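You operate a simulated robot arm through the tools that you are given. There is no shell and no other tool.

Carry out the task below with a simulated two-armed robot. There is one attempt and no reset: what you move stays moved.

Task
Stop the track machine, lock it off and open its cover.
Fine: black off button, yellow ball slider in; red turn switch off, then lock slide in, then the cover.

Only the result counts: the job must be done as asked and must still hold three seconds after the hand-in. Knocking over, shifting, dropping, spilling or breaking anything else fails it. A push-on lid holds only when it is set on centred and level and pressed home; a screw cap is set on level and turned clockwise until tight.

Robot
Two 7-joint arms with fingered hands on one trunk that stands fixed in place. Base frame: the origin is at the foot of the trunk, x ahead of it, y to its left, z up. Readings come in m, rad, newtons and seconds.
The left shoulder is at [0.07, 0.143, 1.264], the right one opposite. Each reaches about 0.788 m from its shoulder. Payload 3.6 kg a hand.
Tool frame (each hand has its own): the origin (TCP) lies between the finger pads and is the grasp point; the fingertips stand 0.025 m ahead of it; z points along the fingers, y is the line along which they close. The gripper opens to 0.088 m; its body begins 0.029 m behind the TCP. The gripper is a hand of 5 fingers: y runs from the thumb to the fingers, the wrist lies at [-0.013, -0.097, -0.162] in the tool frame.
Orientation is that of the tool frame in the base frame, as a unit quaternion [x, y, z, w]. With the fingers straight down and the wrist toward the robot, the tool's x, y and z point along [0, 1, 0], [1, 0, 0] and [0, 0, -1] of the base frame.

Tools
- The arms move only by the tool arm_command. It takes "left_steps", "right_steps" or both (then of equal length, played together; a hand with none holds still); each is a list of rows, each a list of 6 numbers: the shift along the tool's x, y, z in units of 50 mm (1.0 is 50 mm), then the turn, a rotation vector about the tool's x, y, z in units of 8 degrees (1.0 is 8 degrees). In form: [[dx, dy, dz, rx, ry, rz], ...]. A call has 1 to 20 rows; each row shifts and turns the commanded pose from where the row before left it, along the tool's axes as they then stand. A call with a number of a shift or a turn outside -1 to 1 is refused whole. A row lasts 0.2 s, in which the tool goes at most 0.05 m and 0.15 rad; a call with a longer step from one row to the next is refused whole. Where a pose cannot be reached the arm comes as near as it can. A force on the tool above 50 N (or 10 N above the force at the start of the call, whichever is more), or a blocked arm, ends the call early, and 0.2 s more pass. In this call time passes only in rows, and 0.2 s behind the last. It gives the time, the measured TCP pose, the force on the tool (base axes), the opening and the grip force at its end, in the units of the frame above (readings bear some noise), with the torque about the TCP (base axes, N m) and any sound that the robot's microphone picked up, and new pictures: "show" is both (left out), scene, wrist or none (wrist: the cameras of the hands that moved).
- Cameras (640 x 400 px; columns grow to the right, rows downward): "scene" is now at [0.1259, 0.0522, 1.4836]; the picture's right is [0.51, -0.86, 0.00], its down [-0.55, -0.33, -0.77] and it looks along [0.66, 0.39, -0.64] (base axes); focal length 272 px, centre (320, 200). "left" rides on the left gripper at [-0.059, -0.079, -0.105] in its tool frame; the picture's right is [-0.73, -0.32, 0.61], its down [0.62, -0.68, 0.38] and it looks along [0.29, 0.66, 0.70] (tool axes); focal length 234 px, centre (320, 200). "right" rides on the right gripper at [0.059, -0.079, -0.105] in its tool frame; the picture's right is [-0.73, 0.32, -0.61], its down [-0.62, -0.68, 0.38] and it looks along [-0.29, 0.66, 0.70] (tool axes); focal length 234 px, centre (320, 200). There is no depth. A picture from a camera that has moved, and an enlarged one, comes with that camera's place and axes in the base frame and with its lens. The place of the scene camera against the robot may be out by one fixed shift of up to 0.012 m in any direction.
- slide_trunk(by): slides the trunk up (or, below 0, down) by that many m; the arms and the scene camera ride with it, the base frame stays. It gives what a move gives, with no picture.
- set_fingers(index, middle, ring, little, thumb_bend, thumb_turn, hand): sets how far each is bent, from 0 (flat) to 1 (curled in); at 0.3 the hand is open as for a grip, at 0.7 the pads meet at the TCP. One left out holds its place. A second passes; each finger stops where it meets its share of the squeeze, and holds until it gets a number again. It is the only way to open and close the hand. It gives what a move gives, with no picture; readings hold the bend of each and the force on index, middle, ring, little, thumb and palm. thumb_turn goes from beside the hand (0) to across from the fingers (1), as for a grip.
- turn_head(pan, tilt): turns the head with the scene camera to pan (to the left, within 1.501 rad either way) and tilt (down, from -0.506 to 1.204), counted from straight ahead of the robot. It gives what a move gives, and a new picture of the scene camera.
- zoom(camera, box): a new picture of the part [left, top, right, bottom] of that camera's present view, enlarged. No time passes.
- close_job(): hands the job in; it is judged then, once.

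Nothing tells you positions but the pictures and the camera data. Unless the task says otherwise, let go and move clear before handing in.

The tools are called as name(argument=value, ...) on one line, values as JSON. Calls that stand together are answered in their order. arm_command: Moves the arms, as the interface text tells. Its arguments: {"type":"object","properties":{"left_steps":{"type":"array","items":{"type":"array","items":{"type":"number"}}},"right_steps":{"type":"array","items":{"type":"array","items":{"type":"number"}}},"show":{"type":"string","enum":["both","scene","wrist","none"]}},"required":[]} The other tools are called the same way: slide_trunk (by) moves the trunk up or down; set_fingers (index, middle, ring, little, thumb_bend, thumb_turn, hand) moves the fingers one by one; turn_head (pan, tilt) turns the head that bears the scene camera; zoom (camera, box) takes an enlarged picture of a part of a camera's view; close_job () hands the job in.

At the start:

```text
t: 0.0
left_eef_pos: [0.3737, 0.4125, 1.2915]
left_tcp_rot: [0.707, 0.707, -0.001, 0.0]
left_force: [-1.0, 0.8, 0.3]
left_wrist_torque: [0.01, 0.01, -0.02]
left_grip_width: 0.0878
left_gripper_force: 0.0
left_shape: jaw
left_bend: [0.3, 0.3, 0.3, 0.3, 0.3, 0.98]
left_finger forces: [0.0, 0.0, 0.0, 0.0, 0.0, 0.1]
right_eef_pos: [0.4929, 0.0775, 1.2984]
right_tcp_rot: [0.707, 0.707, -0.001, 0.0]
right_force: [0.3, -0.9, 0.1]
right_wrist_torque: [0.01, 0.04, 0.03]
right_grip_width: 0.0877
right_gripper_force: 0.1
right_shape: jaw
right_bend: [0.3, 0.3, 0.3, 0.3, 0.3, 0.98]
right_finger forces: [0.1, 0.0, 0.0, 0.0, 0.0, 0.0]
trunk travel left (down, up): [-0.8, 0.14]
head pan, tilt (commanded): [0.538, 0.698]
```

scene: 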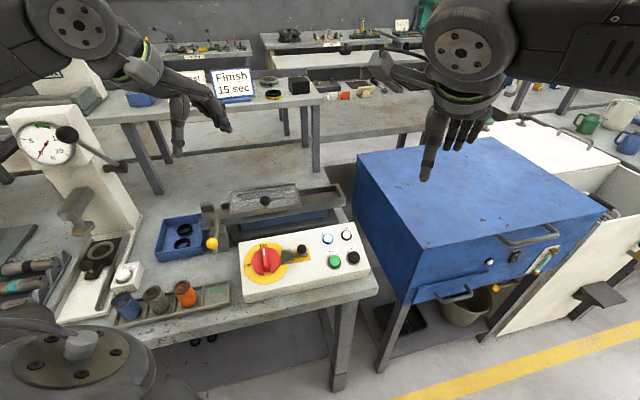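
right: 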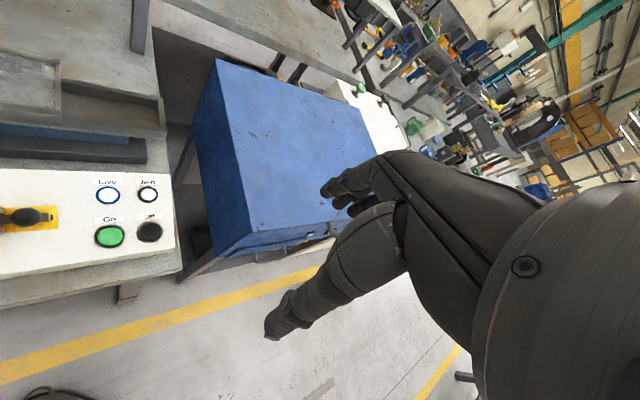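
left: 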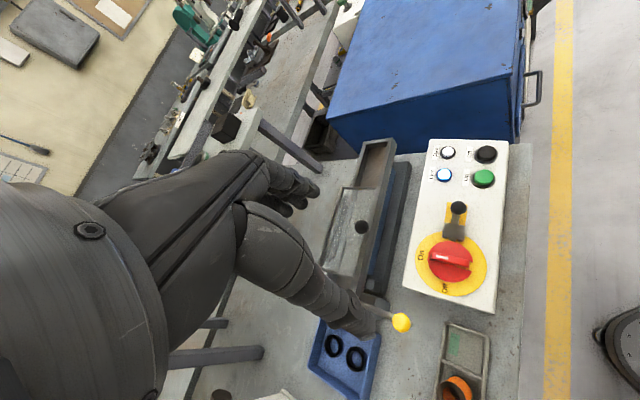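

I see a white control box with a red turn switch, a black knob slide on it, and green and black buttons. Behind it is a track machine with a yellow ball slider and a covered tray. I'll zoom in before moving anything.

zoom(camera="scene", box=[220, 210, 380, 310])

zoom(camera="scene", box=[150, 160, 350, 285])

zoom(camera="left", box=[300, 130, 540, 380])

zoom(camera="scene", box=[170, 60, 270, 110])

```text
4.00 times, centred on (300, 260) of scene
camera zoom: at [0.1259, 0.0522, 1.4836], right [0.51, -0.86, 0.0], down [-0.55, -0.33, -0.77], along [0.66, 0.39, -0.64], focal length 1090 px, centre (400, -40)
```

zoom: 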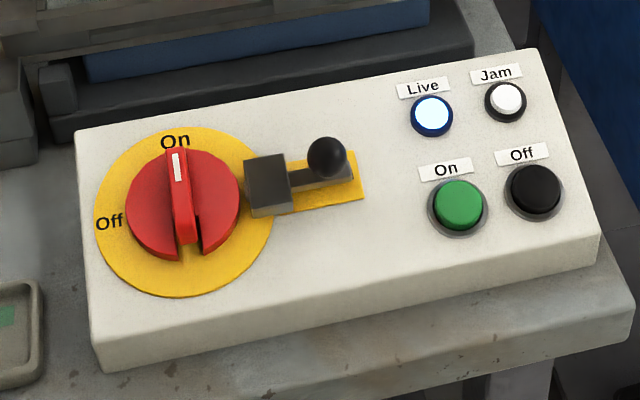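

```text
3.20 times, centred on (250, 222) of scene
camera zoom: at [0.1259, 0.0522, 1.4836], right [0.51, -0.86, 0.0], down [-0.55, -0.33, -0.77], along [0.66, 0.39, -0.64], focal length 872 px, centre (544, 128)
```

zoom: 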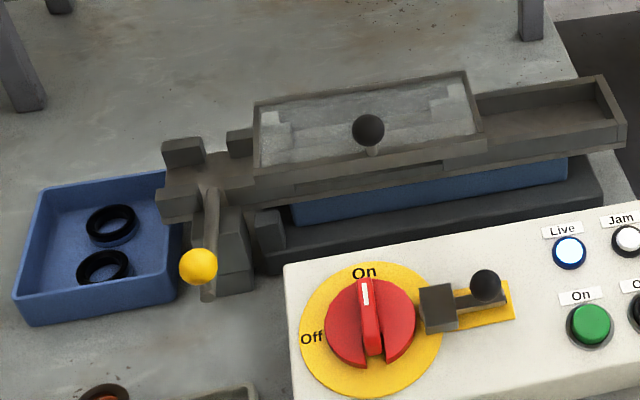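

```text
1.60 times, centred on (420, 255) of left
camera zoom: at [0.2938, 0.3537, 1.3969], right [-0.32, -0.73, -0.61], down [-0.68, 0.62, -0.38], along [0.66, 0.29, -0.7], focal length 375 px, centre (160, 112)
```

zoom: 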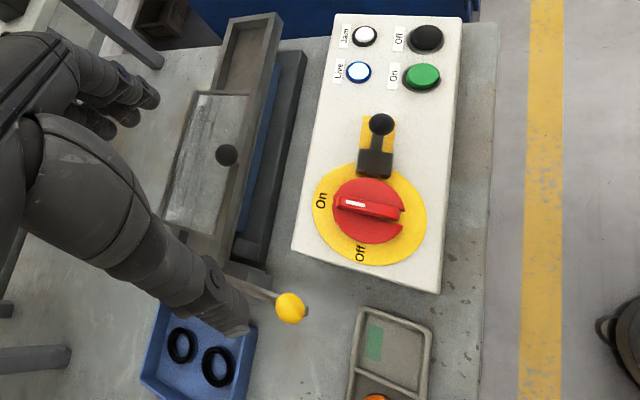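

```text
6.40 times, centred on (220, 85) of scene
camera zoom: at [0.1259, 0.0522, 1.4836], right [0.51, -0.86, 0.0], down [-0.55, -0.33, -0.77], along [0.66, 0.39, -0.64], focal length 1744 px, centre (960, 936)
```

zoom: 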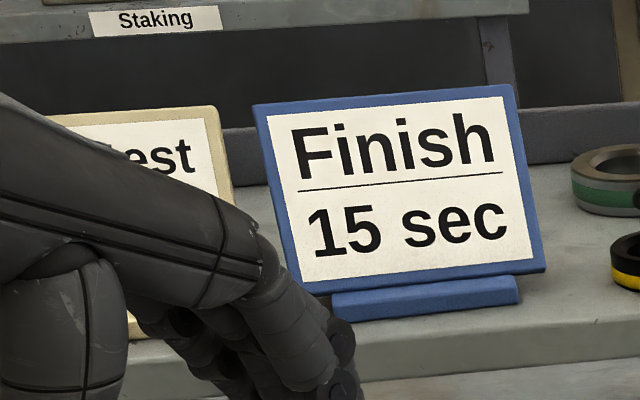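

The bench stands at about 45° to the robot. The control box top lies near (0.33–0.64, 0.15–0.47) at z≈0.94, the Off button near (0.535, 0.20), and the switch near (0.407, 0.367). Next I'll shape the right hand into a single pointing finger and look at it.

set_fingers(hand="right", index=0.3, middle=1, ring=1, little=1, thumb_bend=0.3, thumb_turn=0)

zoom(camera="right", box=[0, 0, 640, 400])

zoom(camera="scene", box=[320, 0, 640, 200])

```text
t: 1.0
left_eef_pos: [0.3722, 0.4134, 1.292]
left_tcp_rot: [0.707, 0.707, 0.0, 0.0]
left_force: [-0.2, -0.3, 0.4]
left_wrist_torque: [0.01, 0.02, -0.02]
left_grip_width: 0.0877
left_gripper_force: 0.1
left_shape: jaw
left_bend: [0.3, 0.3, 0.3, 0.3, 0.3, 0.98]
left_finger forces: [0.0, 0.0, 0.0, 0.0, 0.0, 0.0]
right_eef_pos: [0.492, 0.0774, 1.298]
right_tcp_rot: [0.707, 0.707, 0.0, 0.0]
right_force: [-0.8, -0.4, 0.6]
right_wrist_torque: [-0.02, 0.0, -0.01]
right_grip_width: 0.1174
right_gripper_force: 0.0
right_shape: fingers
right_bend: [0.3, 1.0, 1.0, 1.0, 0.3, 0.0]
right_finger forces: [0.0, 0.1, 0.0, 0.0, 0.0, 0.0]
trunk travel left (down, up): [-0.8, 0.14]
head pan, tilt (commanded): [0.538, 0.698]
```

```text
1.00 times, centred on (320, 200) of right (not enlarged: the box is as wide or as high as the picture)
camera zoom: at [0.4146, 0.1345, 1.4024], right [0.32, -0.73, 0.61], down [-0.68, -0.62, -0.38], along [0.66, -0.29, -0.7], focal length 234 px, centre (320, 200)
```

zoom: 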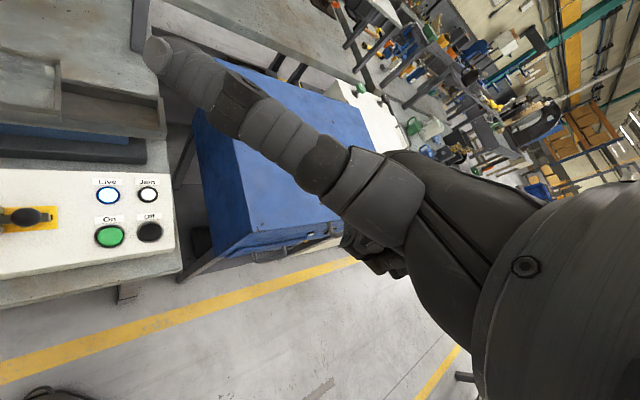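

```text
2.00 times, centred on (480, 100) of scene
camera zoom: at [0.1259, 0.0522, 1.4836], right [0.51, -0.86, 0.0], down [-0.55, -0.33, -0.77], along [0.66, 0.39, -0.64], focal length 545 px, centre (0, 400)
```

zoom: 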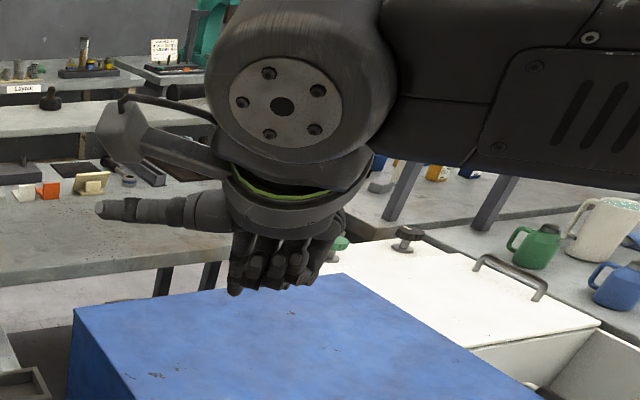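

The right thumb now points sideways and the other fingers are curled. I'll zoom in on the hand to find the index fingertip.

zoom(camera="scene", box=[360, 80, 520, 180])

set_fingers(hand="right", thumb_bend=0, thumb_turn=0.5)

zoom(camera="right", box=[0, 0, 640, 400])

zoom(camera="scene", box=[360, 80, 520, 180])

```text
4.00 times, centred on (440, 130) of scene
camera zoom: at [0.1259, 0.0522, 1.4836], right [0.51, -0.86, 0.0], down [-0.55, -0.33, -0.77], along [0.66, 0.39, -0.64], focal length 1090 px, centre (-160, 480)
```

zoom: 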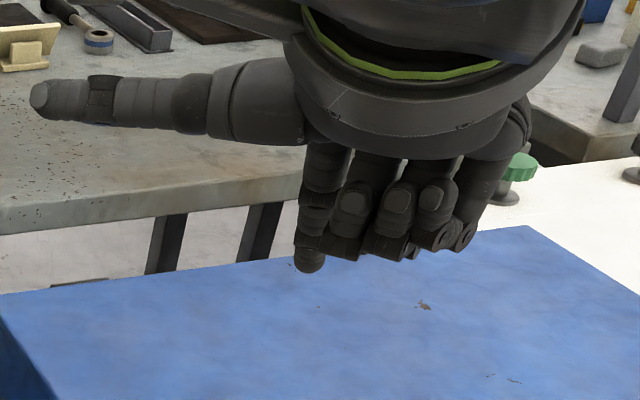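

```text
t: 2.0
left_eef_pos: [0.3743, 0.413, 1.292]
left_tcp_rot: [0.707, 0.707, 0.0, 0.001]
left_force: [-0.4, 0.1, 0.3]
left_wrist_torque: [-0.03, 0.0, 0.03]
left_grip_width: 0.0877
left_gripper_force: 0.0
left_shape: jaw
left_bend: [0.3, 0.3, 0.3, 0.3, 0.3, 0.98]
left_finger forces: [0.0, 0.1, 0.1, 0.0, 0.0, 0.0]
right_eef_pos: [0.4922, 0.076, 1.297]
right_tcp_rot: [0.707, 0.707, 0.0, -0.001]
right_force: [0.1, -1.0, 0.9]
right_wrist_torque: [0.0, -0.01, 0.01]
right_grip_width: 0.1119
right_gripper_force: 0.1
right_shape: fingers
right_bend: [0.3, 1.0, 1.0, 1.0, 0.0, 0.47]
right_finger forces: [0.0, 0.0, 0.0, 0.0, 0.0, 0.1]
trunk travel left (down, up): [-0.8, 0.14]
head pan, tilt (commanded): [0.538, 0.698]
```

```text
1.00 times, centred on (320, 200) of right (not enlarged: the box is as wide or as high as the picture)
camera zoom: at [0.4146, 0.1345, 1.4024], right [0.32, -0.73, 0.61], down [-0.68, -0.62, -0.38], along [0.66, -0.29, -0.7], focal length 234 px, centre (320, 200)
```

zoom: 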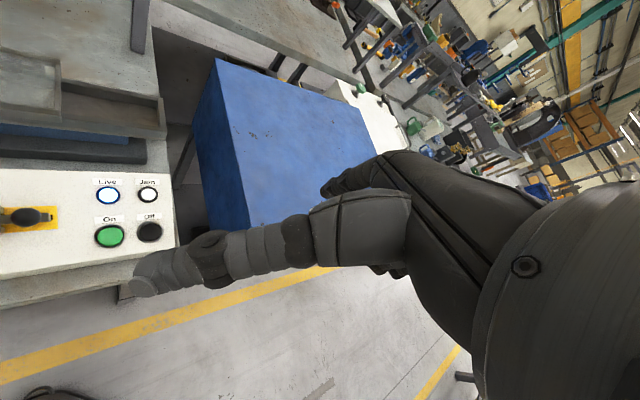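

```text
4.00 times, centred on (440, 130) of scene
camera zoom: at [0.1259, 0.0522, 1.4836], right [0.51, -0.86, 0.0], down [-0.55, -0.33, -0.77], along [0.66, 0.39, -0.64], focal length 1090 px, centre (-160, 480)
```

zoom: 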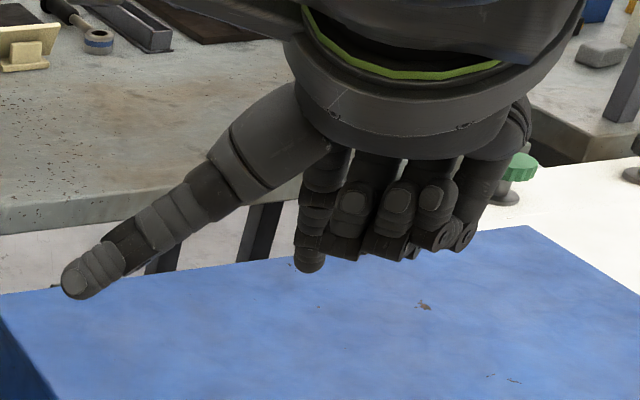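

The index finger extends past the curled ones, with its tip near tool [0.008, 0.05, 0.022]. I'll fold the thumb in as well and look again.

set_fingers(hand="right", thumb_bend=1, thumb_turn=1)

zoom(camera="right", box=[160, 100, 480, 300])

zoom(camera="scene", box=[360, 80, 520, 180])

```text
t: 3.0
left_eef_pos: [0.3717, 0.4121, 1.2911]
left_tcp_rot: [0.708, 0.707, 0.0, -0.001]
left_force: [0.5, -0.6, -0.5]
left_wrist_torque: [0.02, 0.0, -0.03]
left_grip_width: 0.0879
left_gripper_force: 0.0
left_shape: jaw
left_bend: [0.3, 0.3, 0.3, 0.3, 0.3, 0.98]
left_finger forces: [0.0, 0.0, 0.0, 0.0, 0.1, 0.1]
right_eef_pos: [0.4935, 0.0768, 1.2987]
right_tcp_rot: [0.707, 0.708, 0.0, 0.001]
right_force: [-0.4, 0.1, 0.6]
right_wrist_torque: [0.0, -0.01, 0.0]
right_grip_width: 0.0202
right_gripper_force: 0.1
right_shape: fingers
right_bend: [0.3, 1.0, 1.0, 1.0, 0.98, 1.0]
right_finger forces: [0.1, 0.1, 0.0, 0.0, 0.1, 0.0]
trunk travel left (down, up): [-0.8, 0.14]
head pan, tilt (commanded): [0.538, 0.698]
```

```text
2.00 times, centred on (320, 200) of right
camera zoom: at [0.4146, 0.1345, 1.4024], right [0.32, -0.73, 0.61], down [-0.68, -0.62, -0.38], along [0.66, -0.29, -0.7], focal length 468 px, centre (320, 200)
```

zoom: 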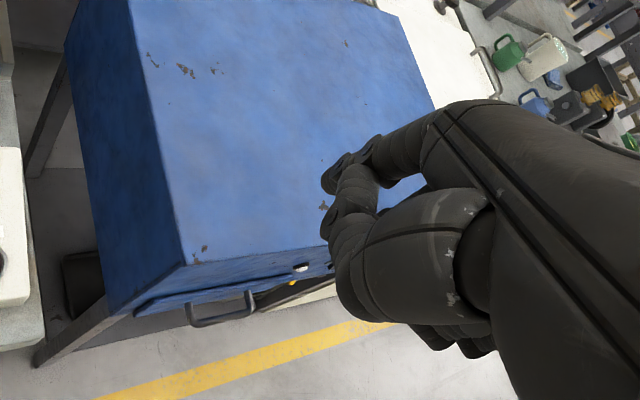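

```text
4.00 times, centred on (440, 130) of scene
camera zoom: at [0.1259, 0.0522, 1.4836], right [0.51, -0.86, 0.0], down [-0.55, -0.33, -0.77], along [0.66, 0.39, -0.64], focal length 1090 px, centre (-160, 480)
```

zoom: 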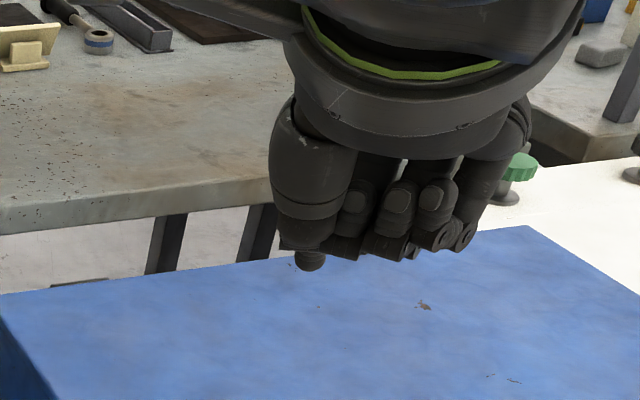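

The folded thumb may sit as low as the index tip, so I'll swing it out to the side again. I'll also take closer zooms of the ball slider and the cover.

set_fingers(hand="right", thumb_bend=0.1, thumb_turn=0)

zoom(camera="scene", box=[180, 205, 260, 255])

zoom(camera="scene", box=[225, 170, 353, 250])

zoom(camera="left", box=[320, 120, 480, 220])

zoom(camera="left", box=[310, 190, 470, 290])

```text
t: 4.0
left_eef_pos: [0.3735, 0.4114, 1.2916]
left_tcp_rot: [0.707, 0.707, 0.0, 0.0]
left_force: [-0.5, -0.6, -0.4]
left_wrist_torque: [0.03, 0.02, 0.01]
left_grip_width: 0.0875
left_gripper_force: 0.0
left_shape: jaw
left_bend: [0.3, 0.3, 0.3, 0.3, 0.3, 0.98]
left_finger forces: [0.0, 0.0, 0.0, 0.0, 0.0, 0.0]
right_eef_pos: [0.4942, 0.0768, 1.2977]
right_tcp_rot: [0.707, 0.707, 0.0, 0.0]
right_force: [0.2, -0.4, 1.1]
right_wrist_torque: [-0.01, 0.0, 0.01]
right_grip_width: 0.128
right_gripper_force: 0.0
right_shape: fingers
right_bend: [0.3, 1.0, 1.0, 1.0, 0.1, 0.0]
right_finger forces: [0.0, 0.0, 0.0, 0.1, 0.0, 0.0]
trunk travel left (down, up): [-0.8, 0.14]
head pan, tilt (commanded): [0.538, 0.698]
```

```text
8.00 times, centred on (220, 230) of scene
camera zoom: at [0.1259, 0.0522, 1.4836], right [0.51, -0.86, 0.0], down [-0.55, -0.33, -0.77], along [0.66, 0.39, -0.64], focal length 2180 px, centre (1120, -40)
```

zoom: 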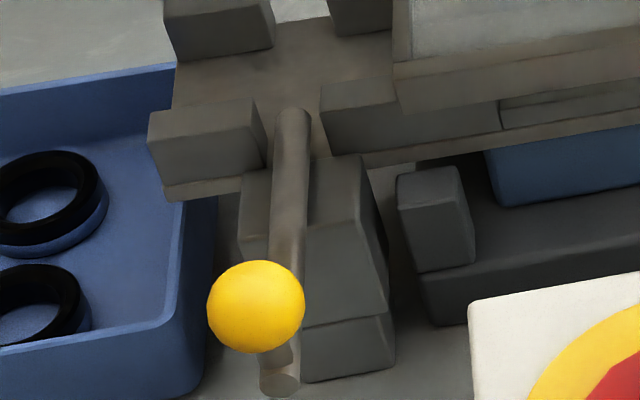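

```text
5.00 times, centred on (289, 210) of scene
camera zoom: at [0.1259, 0.0522, 1.4836], right [0.51, -0.86, 0.0], down [-0.55, -0.33, -0.77], along [0.66, 0.39, -0.64], focal length 1362 px, centre (475, 150)
```

zoom: 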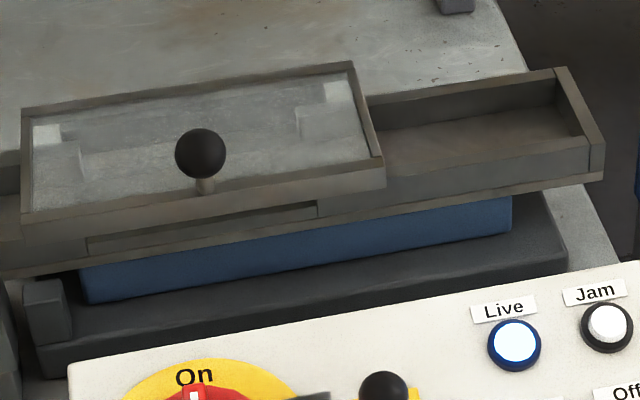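

```text
4.00 times, centred on (400, 170) of left
camera zoom: at [0.2938, 0.3537, 1.397], right [-0.32, -0.73, -0.61], down [-0.68, 0.62, -0.38], along [0.66, 0.29, -0.7], focal length 937 px, centre (0, 320)
```

zoom: 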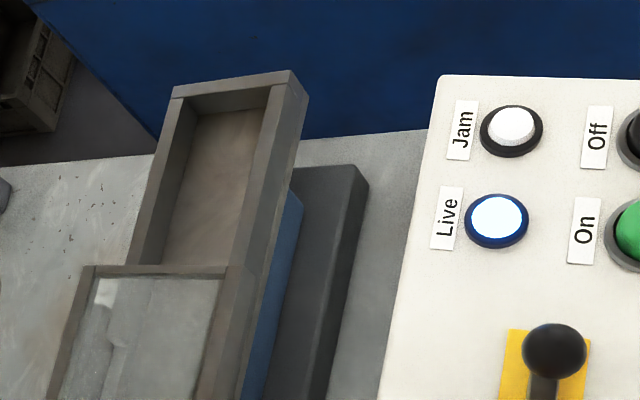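

```text
4.00 times, centred on (390, 240) of left
camera zoom: at [0.2938, 0.3537, 1.397], right [-0.32, -0.73, -0.61], down [-0.68, 0.62, -0.38], along [0.66, 0.29, -0.7], focal length 937 px, centre (40, 40)
```

zoom: 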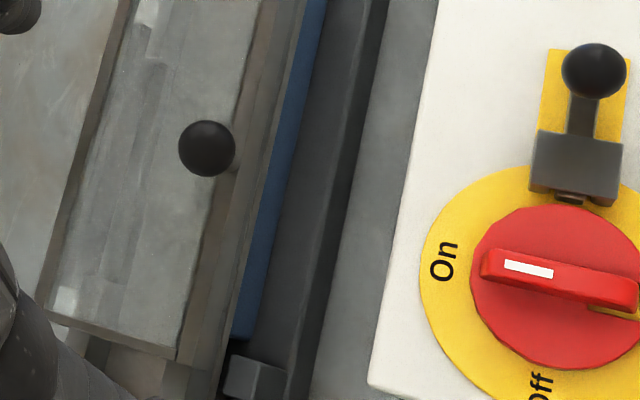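

The ball slider runs along the bench's away direction, and the cover is a glass frame on the track with a knob on its front edge. I'll bring the right index finger over the Off button first.

arm_command(right_steps=[[0.78, -0.05, 0, 0, 0, 0], [0.78, -0.05, 0, 0, 0, 0], [0.76, -0.05, 0, 0, 0, 0], [0, 0, 1, 0, 0, 0], [0, 0, 1, 0, 0, 0], [0, 0, 1, 0, 0, 0]], show="both")

```text
t: 5.4
left_eef_pos: [0.3731, 0.4141, 1.2912]
left_tcp_rot: [0.707, 0.707, -0.001, 0.002]
left_force: [0.3, 0.0, -0.4]
left_wrist_torque: [-0.05, 0.02, -0.01]
left_grip_width: 0.0878
left_gripper_force: 0.1
left_shape: jaw
left_bend: [0.3, 0.3, 0.3, 0.3, 0.3, 0.98]
left_finger forces: [0.0, 0.1, 0.0, 0.1, 0.0, 0.0]
right_eef_pos: [0.4871, 0.1944, 1.1472]
right_tcp_rot: [0.707, 0.707, 0.0, 0.0]
right_force: [0.5, 0.1, -0.2]
right_wrist_torque: [0.0, -0.02, 0.01]
right_grip_width: 0.128
right_gripper_force: 0.0
right_shape: fingers
right_bend: [0.3, 1.0, 1.0, 1.0, 0.1, 0.0]
right_finger forces: [0.0, 0.0, 0.0, 0.1, 0.0, 0.1]
trunk travel left (down, up): [-0.8, 0.14]
head pan, tilt (commanded): [0.538, 0.698]
camera scene: at [0.1263, 0.0532, 1.4836], right [0.51, -0.86, 0.0], down [-0.55, -0.33, -0.77], along [0.66, 0.39, -0.64], focal length 272 px, centre (320, 200)
camera right: at [0.4082, 0.2524, 1.2513], right [0.32, -0.73, 0.61], down [-0.68, -0.62, -0.38], along [0.66, -0.29, -0.7], focal length 234 px, centre (320, 200)
```

scene: 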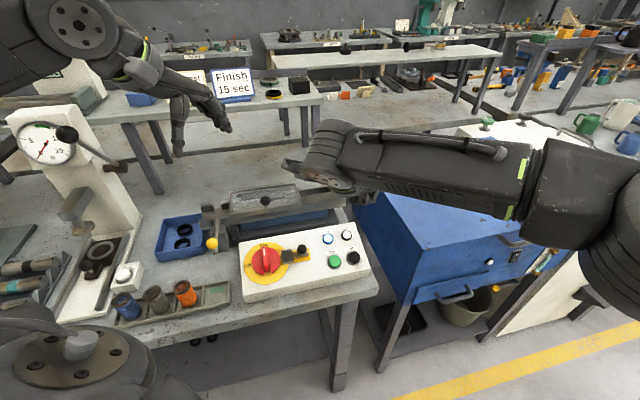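
right: 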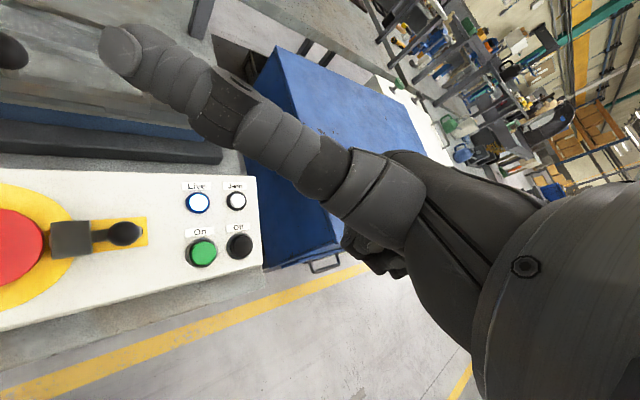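

The right camera puts Off near (0.540, 0.201, 0.935). The thumb hides the index tip, so I'll try another thumb pose.

set_fingers(hand="right", thumb_bend=1, thumb_turn=0)

zoom(camera="right", box=[0, 0, 640, 400])

zoom(camera="left", box=[0, 0, 640, 400])

zoom(camera="scene", box=[240, 110, 400, 210])

```text
t: 6.4
left_eef_pos: [0.3736, 0.4122, 1.2926]
left_tcp_rot: [0.708, 0.707, 0.0, 0.0]
left_force: [-0.9, -0.2, 0.6]
left_wrist_torque: [-0.02, 0.04, -0.01]
left_grip_width: 0.0876
left_gripper_force: 0.0
left_shape: jaw
left_bend: [0.3, 0.3, 0.3, 0.3, 0.3, 0.98]
left_finger forces: [0.1, 0.0, 0.1, 0.0, 0.0, 0.0]
right_eef_pos: [0.4861, 0.1933, 1.1464]
right_tcp_rot: [0.707, 0.707, 0.0, 0.0]
right_force: [0.7, 0.0, -0.2]
right_wrist_torque: [0.02, -0.01, 0.02]
right_grip_width: 0.0414
right_gripper_force: 0.1
right_shape: fingers
right_bend: [0.3, 1.0, 1.0, 1.0, 1.0, 0.0]
right_finger forces: [0.0, 0.0, 0.0, 0.0, 0.0, 0.0]
trunk travel left (down, up): [-0.8, 0.14]
head pan, tilt (commanded): [0.538, 0.698]
```

```text
1.00 times, centred on (320, 200) of right (not enlarged: the box is as wide or as high as the picture)
camera zoom: at [0.4079, 0.2515, 1.252], right [0.32, -0.73, 0.61], down [-0.68, -0.62, -0.38], along [0.66, -0.29, -0.7], focal length 234 px, centre (320, 200)
```

zoom: 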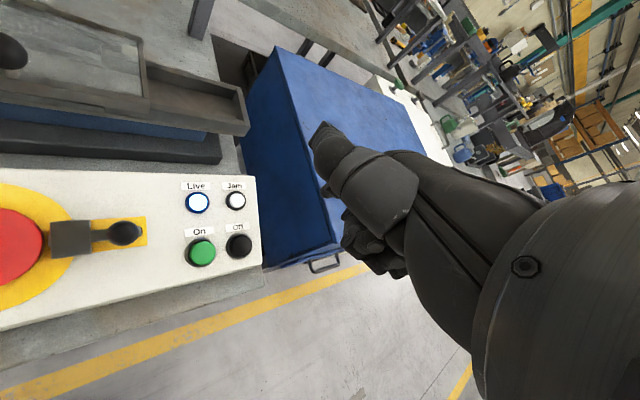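

```text
1.00 times, centred on (320, 200) of left (not enlarged: the box is as wide or as high as the picture)
camera zoom: at [0.2938, 0.3537, 1.397], right [-0.32, -0.73, -0.61], down [-0.68, 0.62, -0.38], along [0.66, 0.29, -0.7], focal length 234 px, centre (320, 200)
```

zoom: 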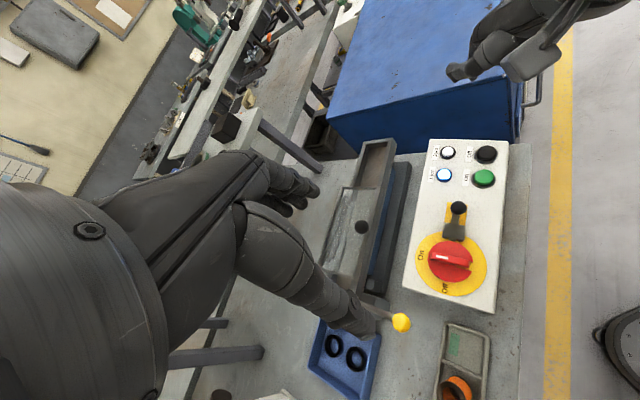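

```text
4.00 times, centred on (320, 160) of scene
camera zoom: at [0.1259, 0.0522, 1.4836], right [0.51, -0.86, 0.0], down [-0.55, -0.33, -0.77], along [0.66, 0.39, -0.64], focal length 1090 px, centre (320, 360)
```

zoom: 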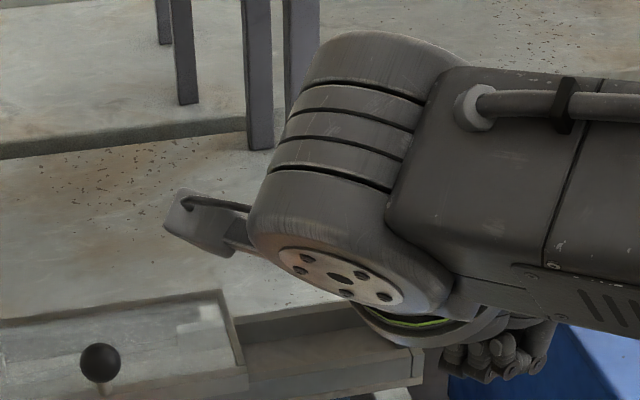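

The left camera can see the right hand, so I'll zoom there to fix the fingertip.

zoom(camera="left", box=[420, 0, 580, 100])

zoom(camera="right", box=[260, 100, 420, 200])

```text
4.00 times, centred on (500, 50) of left
camera zoom: at [0.2938, 0.3537, 1.397], right [-0.32, -0.73, -0.61], down [-0.68, 0.62, -0.38], along [0.66, 0.29, -0.7], focal length 937 px, centre (-400, 800)
```

zoom: 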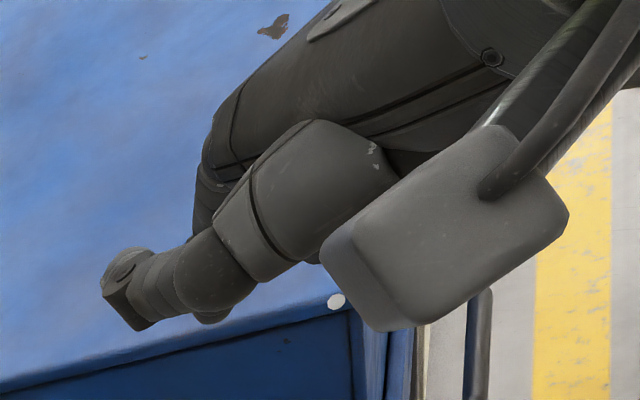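

```text
4.00 times, centred on (340, 150) of right
camera zoom: at [0.4079, 0.2515, 1.252], right [0.32, -0.73, 0.61], down [-0.68, -0.62, -0.38], along [0.66, -0.29, -0.7], focal length 937 px, centre (240, 400)
```

zoom: 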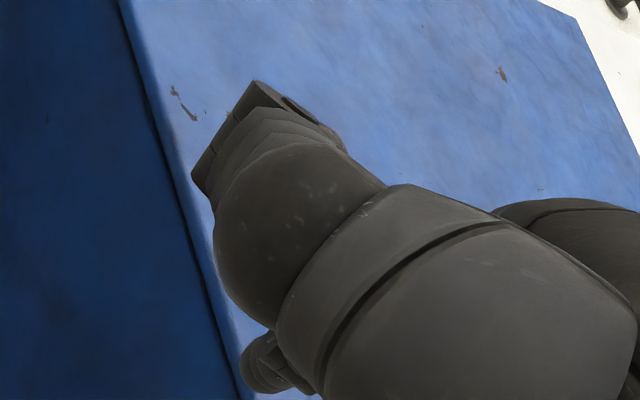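

The index tip model holds: tool [0.008, 0.05, 0.022] projects right where I see it. I'll put the thumb back to the side and descend to just above the Off button.

set_fingers(hand="right", thumb_bend=0.1, thumb_turn=0)

arm_command(right_steps=[[0, 0.06, 0.8, 0, 0, 0], [0, 0, 0.8, 0, 0, 0], [0, 0, 0.8, 0, 0, 0], [0, 0, 0.7, 0, 0, 0]], show="both")

zoom(camera="left", box=[400, 80, 560, 180])

zoom(camera="scene", box=[300, 180, 460, 280])

```text
t: 7.4
left_eef_pos: [0.3722, 0.4114, 1.2919]
left_tcp_rot: [0.707, 0.707, 0.0, 0.0]
left_force: [0.5, -0.3, 0.0]
left_wrist_torque: [-0.01, 0.01, -0.01]
left_grip_width: 0.0877
left_gripper_force: 0.0
left_shape: jaw
left_bend: [0.3, 0.3, 0.3, 0.3, 0.3, 0.98]
left_finger forces: [0.0, 0.0, 0.0, 0.1, 0.0, 0.1]
right_eef_pos: [0.4877, 0.1935, 1.1484]
right_tcp_rot: [0.707, 0.707, 0.0, 0.001]
right_force: [0.2, 0.6, 0.6]
right_wrist_torque: [-0.03, -0.02, 0.0]
right_grip_width: 0.1278
right_gripper_force: 0.2
right_shape: fingers
right_bend: [0.3, 1.0, 1.0, 1.0, 0.1, 0.0]
right_finger forces: [0.1, 0.0, 0.0, 0.0, 0.0, 0.1]
trunk travel left (down, up): [-0.8, 0.14]
head pan, tilt (commanded): [0.538, 0.698]
```

```text
t: 8.4
left_eef_pos: [0.3731, 0.4126, 1.292]
left_tcp_rot: [0.707, 0.707, 0.001, 0.001]
left_force: [-0.4, -0.7, 0.1]
left_wrist_torque: [0.03, 0.0, -0.05]
left_grip_width: 0.0879
left_gripper_force: 0.1
left_shape: jaw
left_bend: [0.3, 0.3, 0.3, 0.3, 0.3, 0.98]
left_finger forces: [0.0, 0.0, 0.0, 0.1, 0.0, 0.0]
right_eef_pos: [0.4917, 0.1934, 0.9916]
right_tcp_rot: [0.707, 0.707, 0.0, 0.0]
right_force: [-0.9, -0.2, 0.3]
right_wrist_torque: [-0.04, 0.02, 0.04]
right_grip_width: 0.1279
right_gripper_force: 0.0
right_shape: fingers
right_bend: [0.3, 1.0, 1.0, 1.0, 0.1, 0.0]
right_finger forces: [0.1, 0.0, 0.1, 0.1, 0.0, 0.1]
trunk travel left (down, up): [-0.8, 0.14]
head pan, tilt (commanded): [0.538, 0.698]
camera scene: at [0.1266, 0.0524, 1.4836], right [0.51, -0.86, 0.0], down [-0.55, -0.33, -0.77], along [0.66, 0.39, -0.64], focal length 272 px, centre (320, 200)
camera right: at [0.4135, 0.2509, 1.0958], right [0.32, -0.73, 0.61], down [-0.68, -0.62, -0.38], along [0.66, -0.29, -0.7], focal length 234 px, centre (320, 200)
```

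scene: 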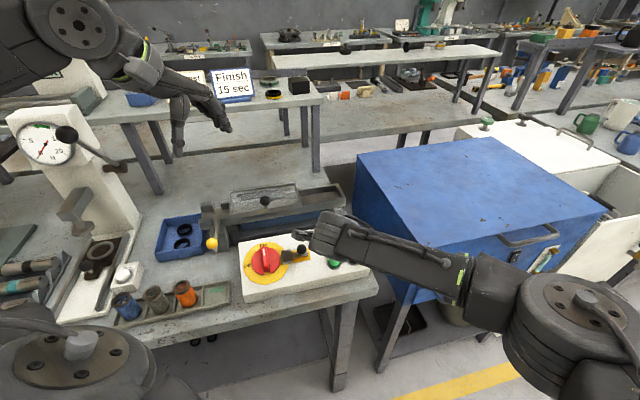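
right: 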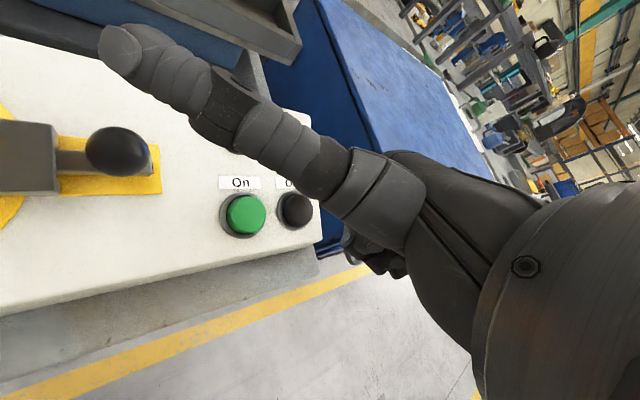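

```text
4.00 times, centred on (480, 130) of left
camera zoom: at [0.2944, 0.3539, 1.3968], right [-0.32, -0.73, -0.61], down [-0.68, 0.62, -0.38], along [0.66, 0.29, -0.7], focal length 937 px, centre (-320, 480)
```

zoom: 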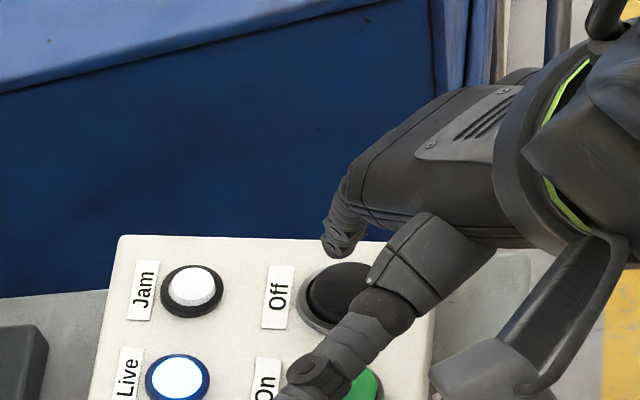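

```text
4.00 times, centred on (380, 230) of scene
camera zoom: at [0.1266, 0.0524, 1.4836], right [0.51, -0.86, 0.0], down [-0.55, -0.33, -0.77], along [0.66, 0.39, -0.64], focal length 1090 px, centre (80, 80)
```

zoom: 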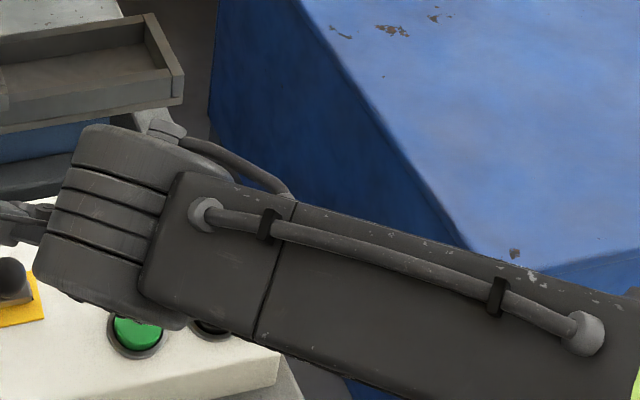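

The index tip sits just above the Off button: the predicted and seen pixels match within a few mm. I'll press straight down in small steps.

arm_command(right_steps=[[0, -0.04, 0.15, 0, 0, 0], [0, 0, 0.15, 0, 0, 0], [0, 0, 0.15, 0, 0, 0], [0, 0, 0.1, 0, 0, 0]], show="none")

zoom(camera="left", box=[400, 80, 560, 180])

```text
t: 9.4
left_eef_pos: [0.3716, 0.4125, 1.2921]
left_tcp_rot: [0.707, 0.707, 0.0, 0.001]
left_force: [0.5, -0.8, 0.6]
left_wrist_torque: [0.0, -0.02, -0.02]
left_grip_width: 0.0877
left_gripper_force: 0.0
left_shape: jaw
left_bend: [0.3, 0.3, 0.3, 0.3, 0.3, 0.98]
left_finger forces: [0.0, 0.1, 0.1, 0.0, 0.1, 0.0]
right_eef_pos: [0.488, 0.1924, 0.9654]
right_tcp_rot: [0.707, 0.707, 0.001, 0.0]
right_force: [0.0, -0.1, -0.1]
right_wrist_torque: [-0.02, 0.01, 0.0]
right_grip_width: 0.1278
right_gripper_force: 0.0
right_shape: fingers
right_bend: [0.3, 1.0, 1.0, 1.0, 0.1, 0.0]
right_finger forces: [0.1, 0.1, 0.0, 0.0, 0.0, 0.0]
trunk travel left (down, up): [-0.8, 0.14]
head pan, tilt (commanded): [0.538, 0.698]
```

```text
4.00 times, centred on (480, 130) of left
camera zoom: at [0.2938, 0.3537, 1.397], right [-0.32, -0.73, -0.61], down [-0.68, 0.62, -0.38], along [0.66, 0.29, -0.7], focal length 937 px, centre (-320, 480)
```

zoom: 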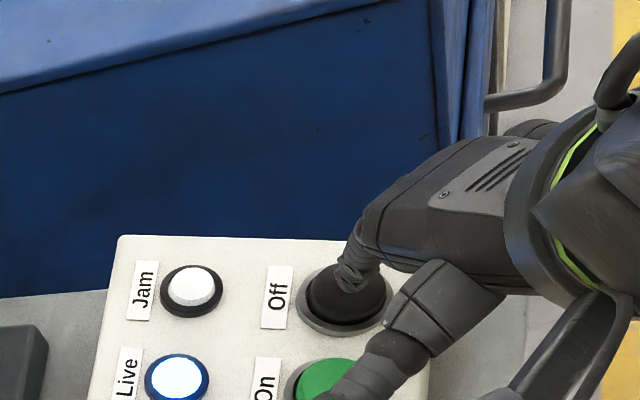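

The fingertip is right over the cap. I'll continue down in small steps while watching the force.

arm_command(right_steps=[[0, 0, 0.1, 0, 0, 0], [0, 0, 0.1, 0, 0, 0]], show="none")

zoom(camera="left", box=[400, 80, 560, 180])

```text
t: 10.0
left_eef_pos: [0.3724, 0.413, 1.2919]
left_tcp_rot: [0.707, 0.707, 0.0, 0.0]
left_force: [-0.1, -0.5, 0.5]
left_wrist_torque: [0.01, -0.02, 0.0]
left_grip_width: 0.0877
left_gripper_force: 0.1
left_shape: jaw
left_bend: [0.3, 0.3, 0.3, 0.3, 0.3, 0.98]
left_finger forces: [0.1, 0.1, 0.1, 0.1, 0.1, 0.1]
right_eef_pos: [0.487, 0.1927, 0.956]
right_tcp_rot: [0.707, 0.707, 0.0, 0.001]
right_force: [-0.5, 0.4, 0.2]
right_wrist_torque: [-0.04, -0.03, 0.0]
right_grip_width: 0.1278
right_gripper_force: 0.0
right_shape: fingers
right_bend: [0.3, 1.0, 1.0, 1.0, 0.1, 0.0]
right_finger forces: [0.1, 0.1, 0.0, 0.0, 0.0, 0.1]
trunk travel left (down, up): [-0.8, 0.14]
head pan, tilt (commanded): [0.538, 0.698]
```

```text
4.00 times, centred on (480, 130) of left
camera zoom: at [0.2938, 0.3538, 1.3969], right [-0.32, -0.73, -0.61], down [-0.68, 0.62, -0.38], along [0.66, 0.29, -0.7], focal length 937 px, centre (-320, 480)
```

zoom: 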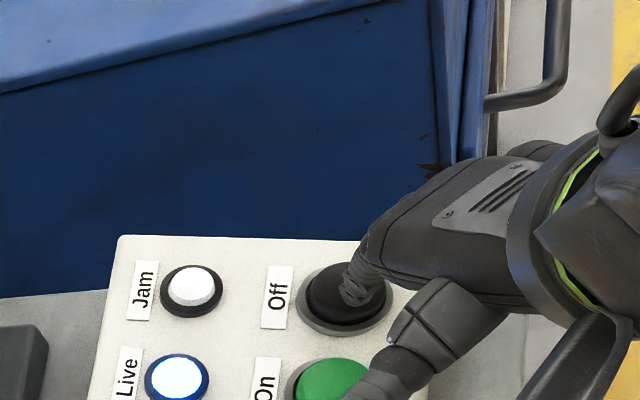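

No contact yet, so I'll keep going down gently.

arm_command(right_steps=[[0, 0, 0.08, 0, 0, 0], [0, 0, 0.08, 0, 0, 0]], show="none")

zoom(camera="left", box=[400, 80, 560, 180])

```text
t: 10.6
left_eef_pos: [0.3715, 0.4127, 1.2915]
left_tcp_rot: [0.707, 0.707, -0.001, 0.001]
left_force: [0.6, 0.4, 0.0]
left_wrist_torque: [0.0, 0.02, 0.02]
left_grip_width: 0.0875
left_gripper_force: 0.0
left_shape: jaw
left_bend: [0.3, 0.3, 0.3, 0.3, 0.3, 0.98]
left_finger forces: [0.1, 0.1, 0.0, 0.1, 0.1, 0.0]
right_eef_pos: [0.4871, 0.1923, 0.9472]
right_tcp_rot: [0.707, 0.707, 0.0, 0.0]
right_force: [0.8, 0.7, 3.1]
right_wrist_torque: [0.01, -0.13, 0.03]
right_grip_width: 0.1284
right_gripper_force: 0.7
right_shape: fingers
right_bend: [0.29, 1.0, 1.0, 1.0, 0.1, 0.0]
right_finger forces: [2.0, 0.0, 0.1, 0.2, 0.1, 0.1]
trunk travel left (down, up): [-0.8, 0.14]
head pan, tilt (commanded): [0.538, 0.698]
heard: click
```

```text
4.00 times, centred on (480, 130) of left
camera zoom: at [0.2932, 0.3537, 1.3972], right [-0.32, -0.73, -0.61], down [-0.68, 0.62, -0.38], along [0.66, 0.29, -0.7], focal length 937 px, centre (-320, 480)
```

zoom: 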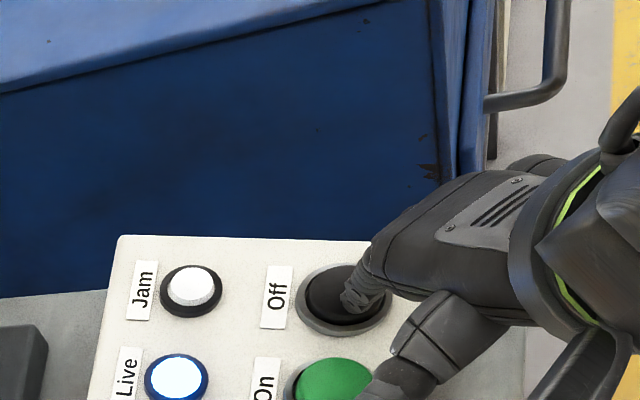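

A click was heard with about 3 N on the finger, so the Off button is pressed. I'll lift the right hand and take another close look at the yellow ball slider.

arm_command(right_steps=[[0, 0, -0.3, 0, 0, 0], [0, 0, -0.7, 0, 0, 0], [0, 0, -1, 0, 0, 0], [0, 0, -1, 0, 0, 0], [-0.7, 0, -0.7, 0, 0, 0], [-1, 0, 0, 0, 0, 0], [-1, 0, 0, 0, 0, 0]], show="scene")

zoom(camera="left", box=[350, 285, 446, 345])

zoom(camera="left", box=[380, 120, 540, 220])

```text
t: 12.2
left_eef_pos: [0.372, 0.4101, 1.2926]
left_tcp_rot: [0.707, 0.707, 0.001, -0.001]
left_force: [0.3, 0.0, 1.1]
left_wrist_torque: [-0.02, 0.01, -0.02]
left_grip_width: 0.0878
left_gripper_force: 0.1
left_shape: jaw
left_bend: [0.3, 0.3, 0.3, 0.3, 0.3, 0.98]
left_finger forces: [0.0, 0.0, 0.0, 0.0, 0.0, 0.0]
right_eef_pos: [0.485, 0.056, 1.1306]
right_tcp_rot: [0.707, 0.708, 0.0, 0.0]
right_force: [-0.3, -0.5, -0.5]
right_wrist_torque: [0.03, 0.0, 0.03]
right_grip_width: 0.128
right_gripper_force: 0.1
right_shape: fingers
right_bend: [0.3, 1.0, 1.0, 1.0, 0.1, 0.0]
right_finger forces: [0.0, 0.0, 0.1, 0.1, 0.0, 0.0]
trunk travel left (down, up): [-0.8, 0.14]
head pan, tilt (commanded): [0.538, 0.698]
camera scene: at [0.1257, 0.0496, 1.4837], right [0.51, -0.86, 0.0], down [-0.55, -0.33, -0.77], along [0.66, 0.39, -0.64], focal length 272 px, centre (320, 200)
```

scene: 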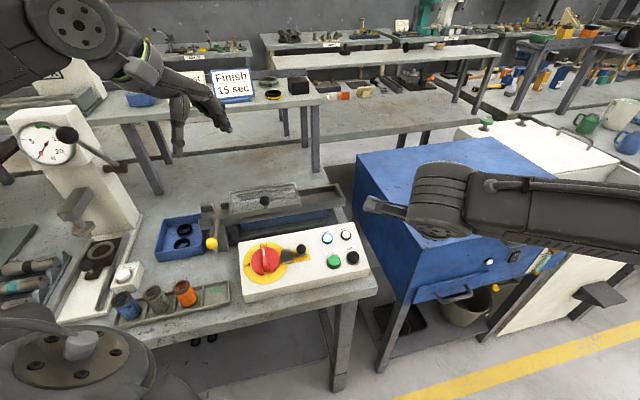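

```text
6.67 times, centred on (398, 315) of left
camera zoom: at [0.2935, 0.3513, 1.3977], right [-0.32, -0.73, -0.61], down [-0.68, 0.62, -0.38], along [0.66, 0.29, -0.7], focal length 1561 px, centre (-200, -567)
```

zoom: 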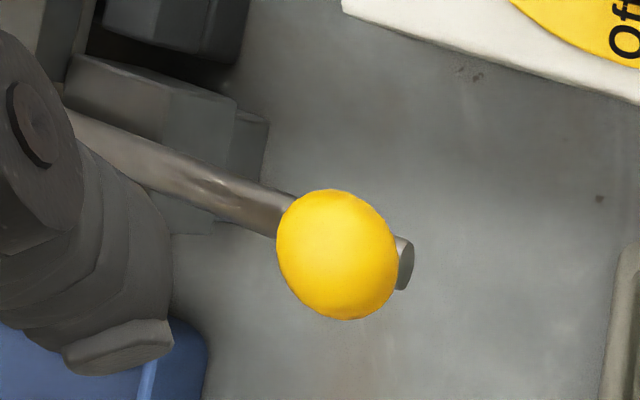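

```text
4.00 times, centred on (460, 170) of left
camera zoom: at [0.2935, 0.3513, 1.3977], right [-0.32, -0.73, -0.61], down [-0.68, 0.62, -0.38], along [0.66, 0.29, -0.7], focal length 937 px, centre (-240, 320)
```

zoom: 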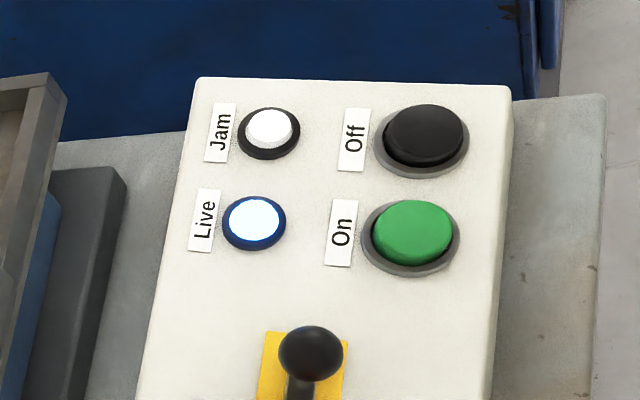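

The Off button is done and the ball slider lies along the away direction (+e2). I'll yaw the left hand 45° to line up with the bench, which also gives its camera a better look.

arm_command(left_steps=[[0, 0, 0, 0, 0, -0.94], [0, 0, 0, 0, 0, -0.94], [0, 0, 0, 0, 0, -0.94], [0, 0, 0, 0, 0, -0.94], [0, 0, 0, 0, 0, -0.94], [0, 0, 0, 0, 0, -0.925]], show="both")

```text
t: 13.6
left_eef_pos: [0.3728, 0.4107, 1.291]
left_tcp_rot: [0.382, 0.924, 0.0, 0.0]
left_force: [0.7, -0.1, 0.6]
left_wrist_torque: [0.02, 0.05, -0.03]
left_grip_width: 0.0878
left_gripper_force: 0.1
left_shape: jaw
left_bend: [0.3, 0.3, 0.3, 0.3, 0.3, 0.98]
left_finger forces: [0.0, 0.0, 0.1, 0.0, 0.0, 0.1]
right_eef_pos: [0.4853, 0.0593, 1.1292]
right_tcp_rot: [0.708, 0.706, 0.0, 0.0]
right_force: [-0.9, 0.1, -0.3]
right_wrist_torque: [-0.02, 0.01, 0.01]
right_grip_width: 0.1277
right_gripper_force: 0.0
right_shape: fingers
right_bend: [0.3, 1.0, 1.0, 1.0, 0.1, 0.0]
right_finger forces: [0.0, 0.1, 0.0, 0.0, 0.0, 0.1]
trunk travel left (down, up): [-0.8, 0.14]
head pan, tilt (commanded): [0.538, 0.698]
camera scene: at [0.1261, 0.0513, 1.4836], right [0.51, -0.86, 0.0], down [-0.55, -0.33, -0.77], along [0.66, 0.39, -0.64], focal length 272 px, centre (320, 200)
camera left: at [0.3593, 0.314, 1.3967], right [0.29, -0.74, -0.61], down [-0.92, -0.04, -0.38], along [0.26, 0.67, -0.7], focal length 234 px, centre (320, 200)
```

scene: 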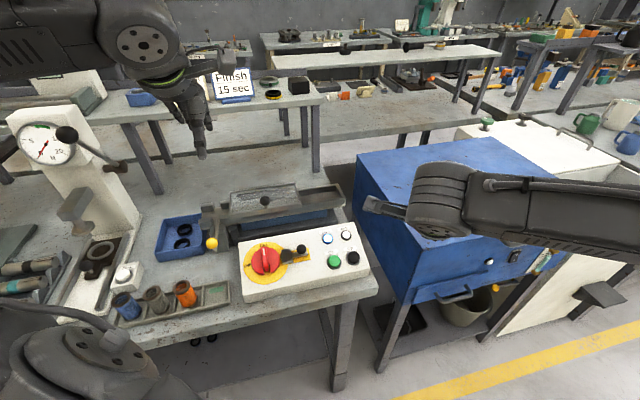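
left: 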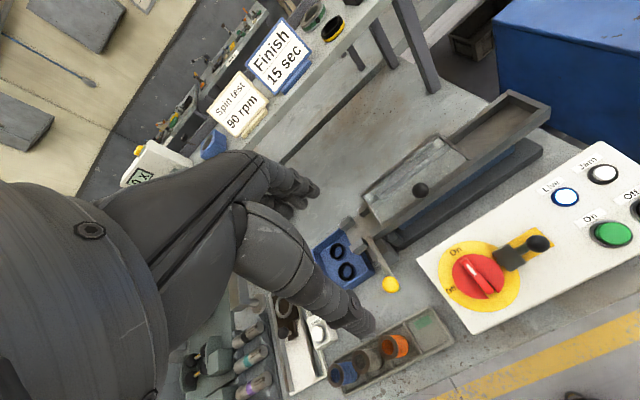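

This gives a good oblique view of the machine. I'll zoom in on the slider, the cover and the lock slide.

zoom(camera="left", box=[330, 220, 458, 300])

zoom(camera="left", box=[340, 90, 564, 230])

zoom(camera="left", box=[430, 220, 558, 300])

```text
5.00 times, centred on (394, 260) of left
camera zoom: at [0.3593, 0.314, 1.3967], right [0.29, -0.74, -0.61], down [-0.92, -0.04, -0.38], along [0.26, 0.67, -0.7], focal length 1171 px, centre (-50, -100)
```

zoom: 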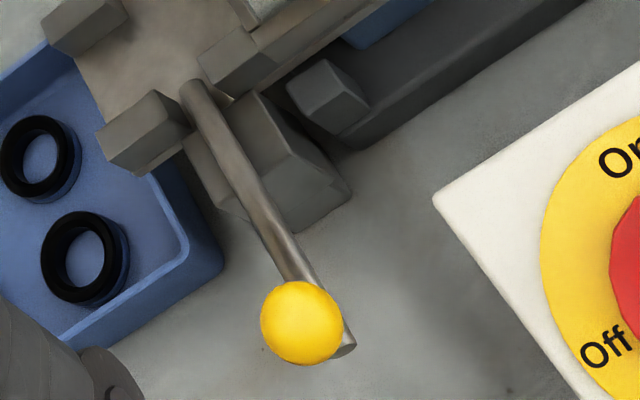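

```text
2.86 times, centred on (452, 160) of left
camera zoom: at [0.3593, 0.314, 1.3967], right [0.29, -0.74, -0.61], down [-0.92, -0.04, -0.38], along [0.26, 0.67, -0.7], focal length 669 px, centre (-57, 314)
```

zoom: 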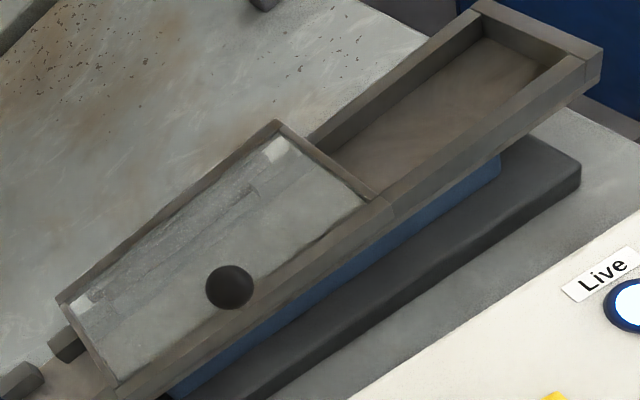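

```text
5.00 times, centred on (494, 260) of left
camera zoom: at [0.3593, 0.314, 1.3967], right [0.29, -0.74, -0.61], down [-0.92, -0.04, -0.38], along [0.26, 0.67, -0.7], focal length 1171 px, centre (-550, -100)
```

zoom: 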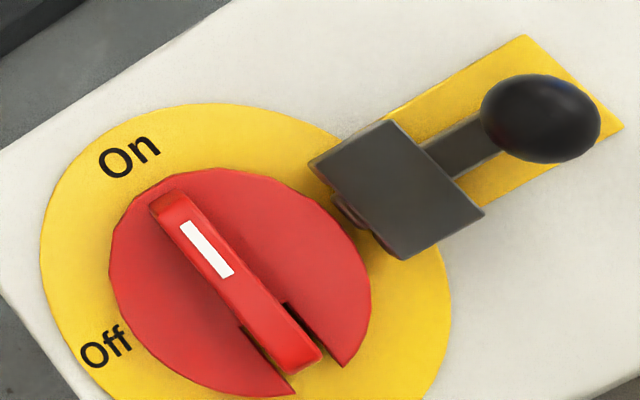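

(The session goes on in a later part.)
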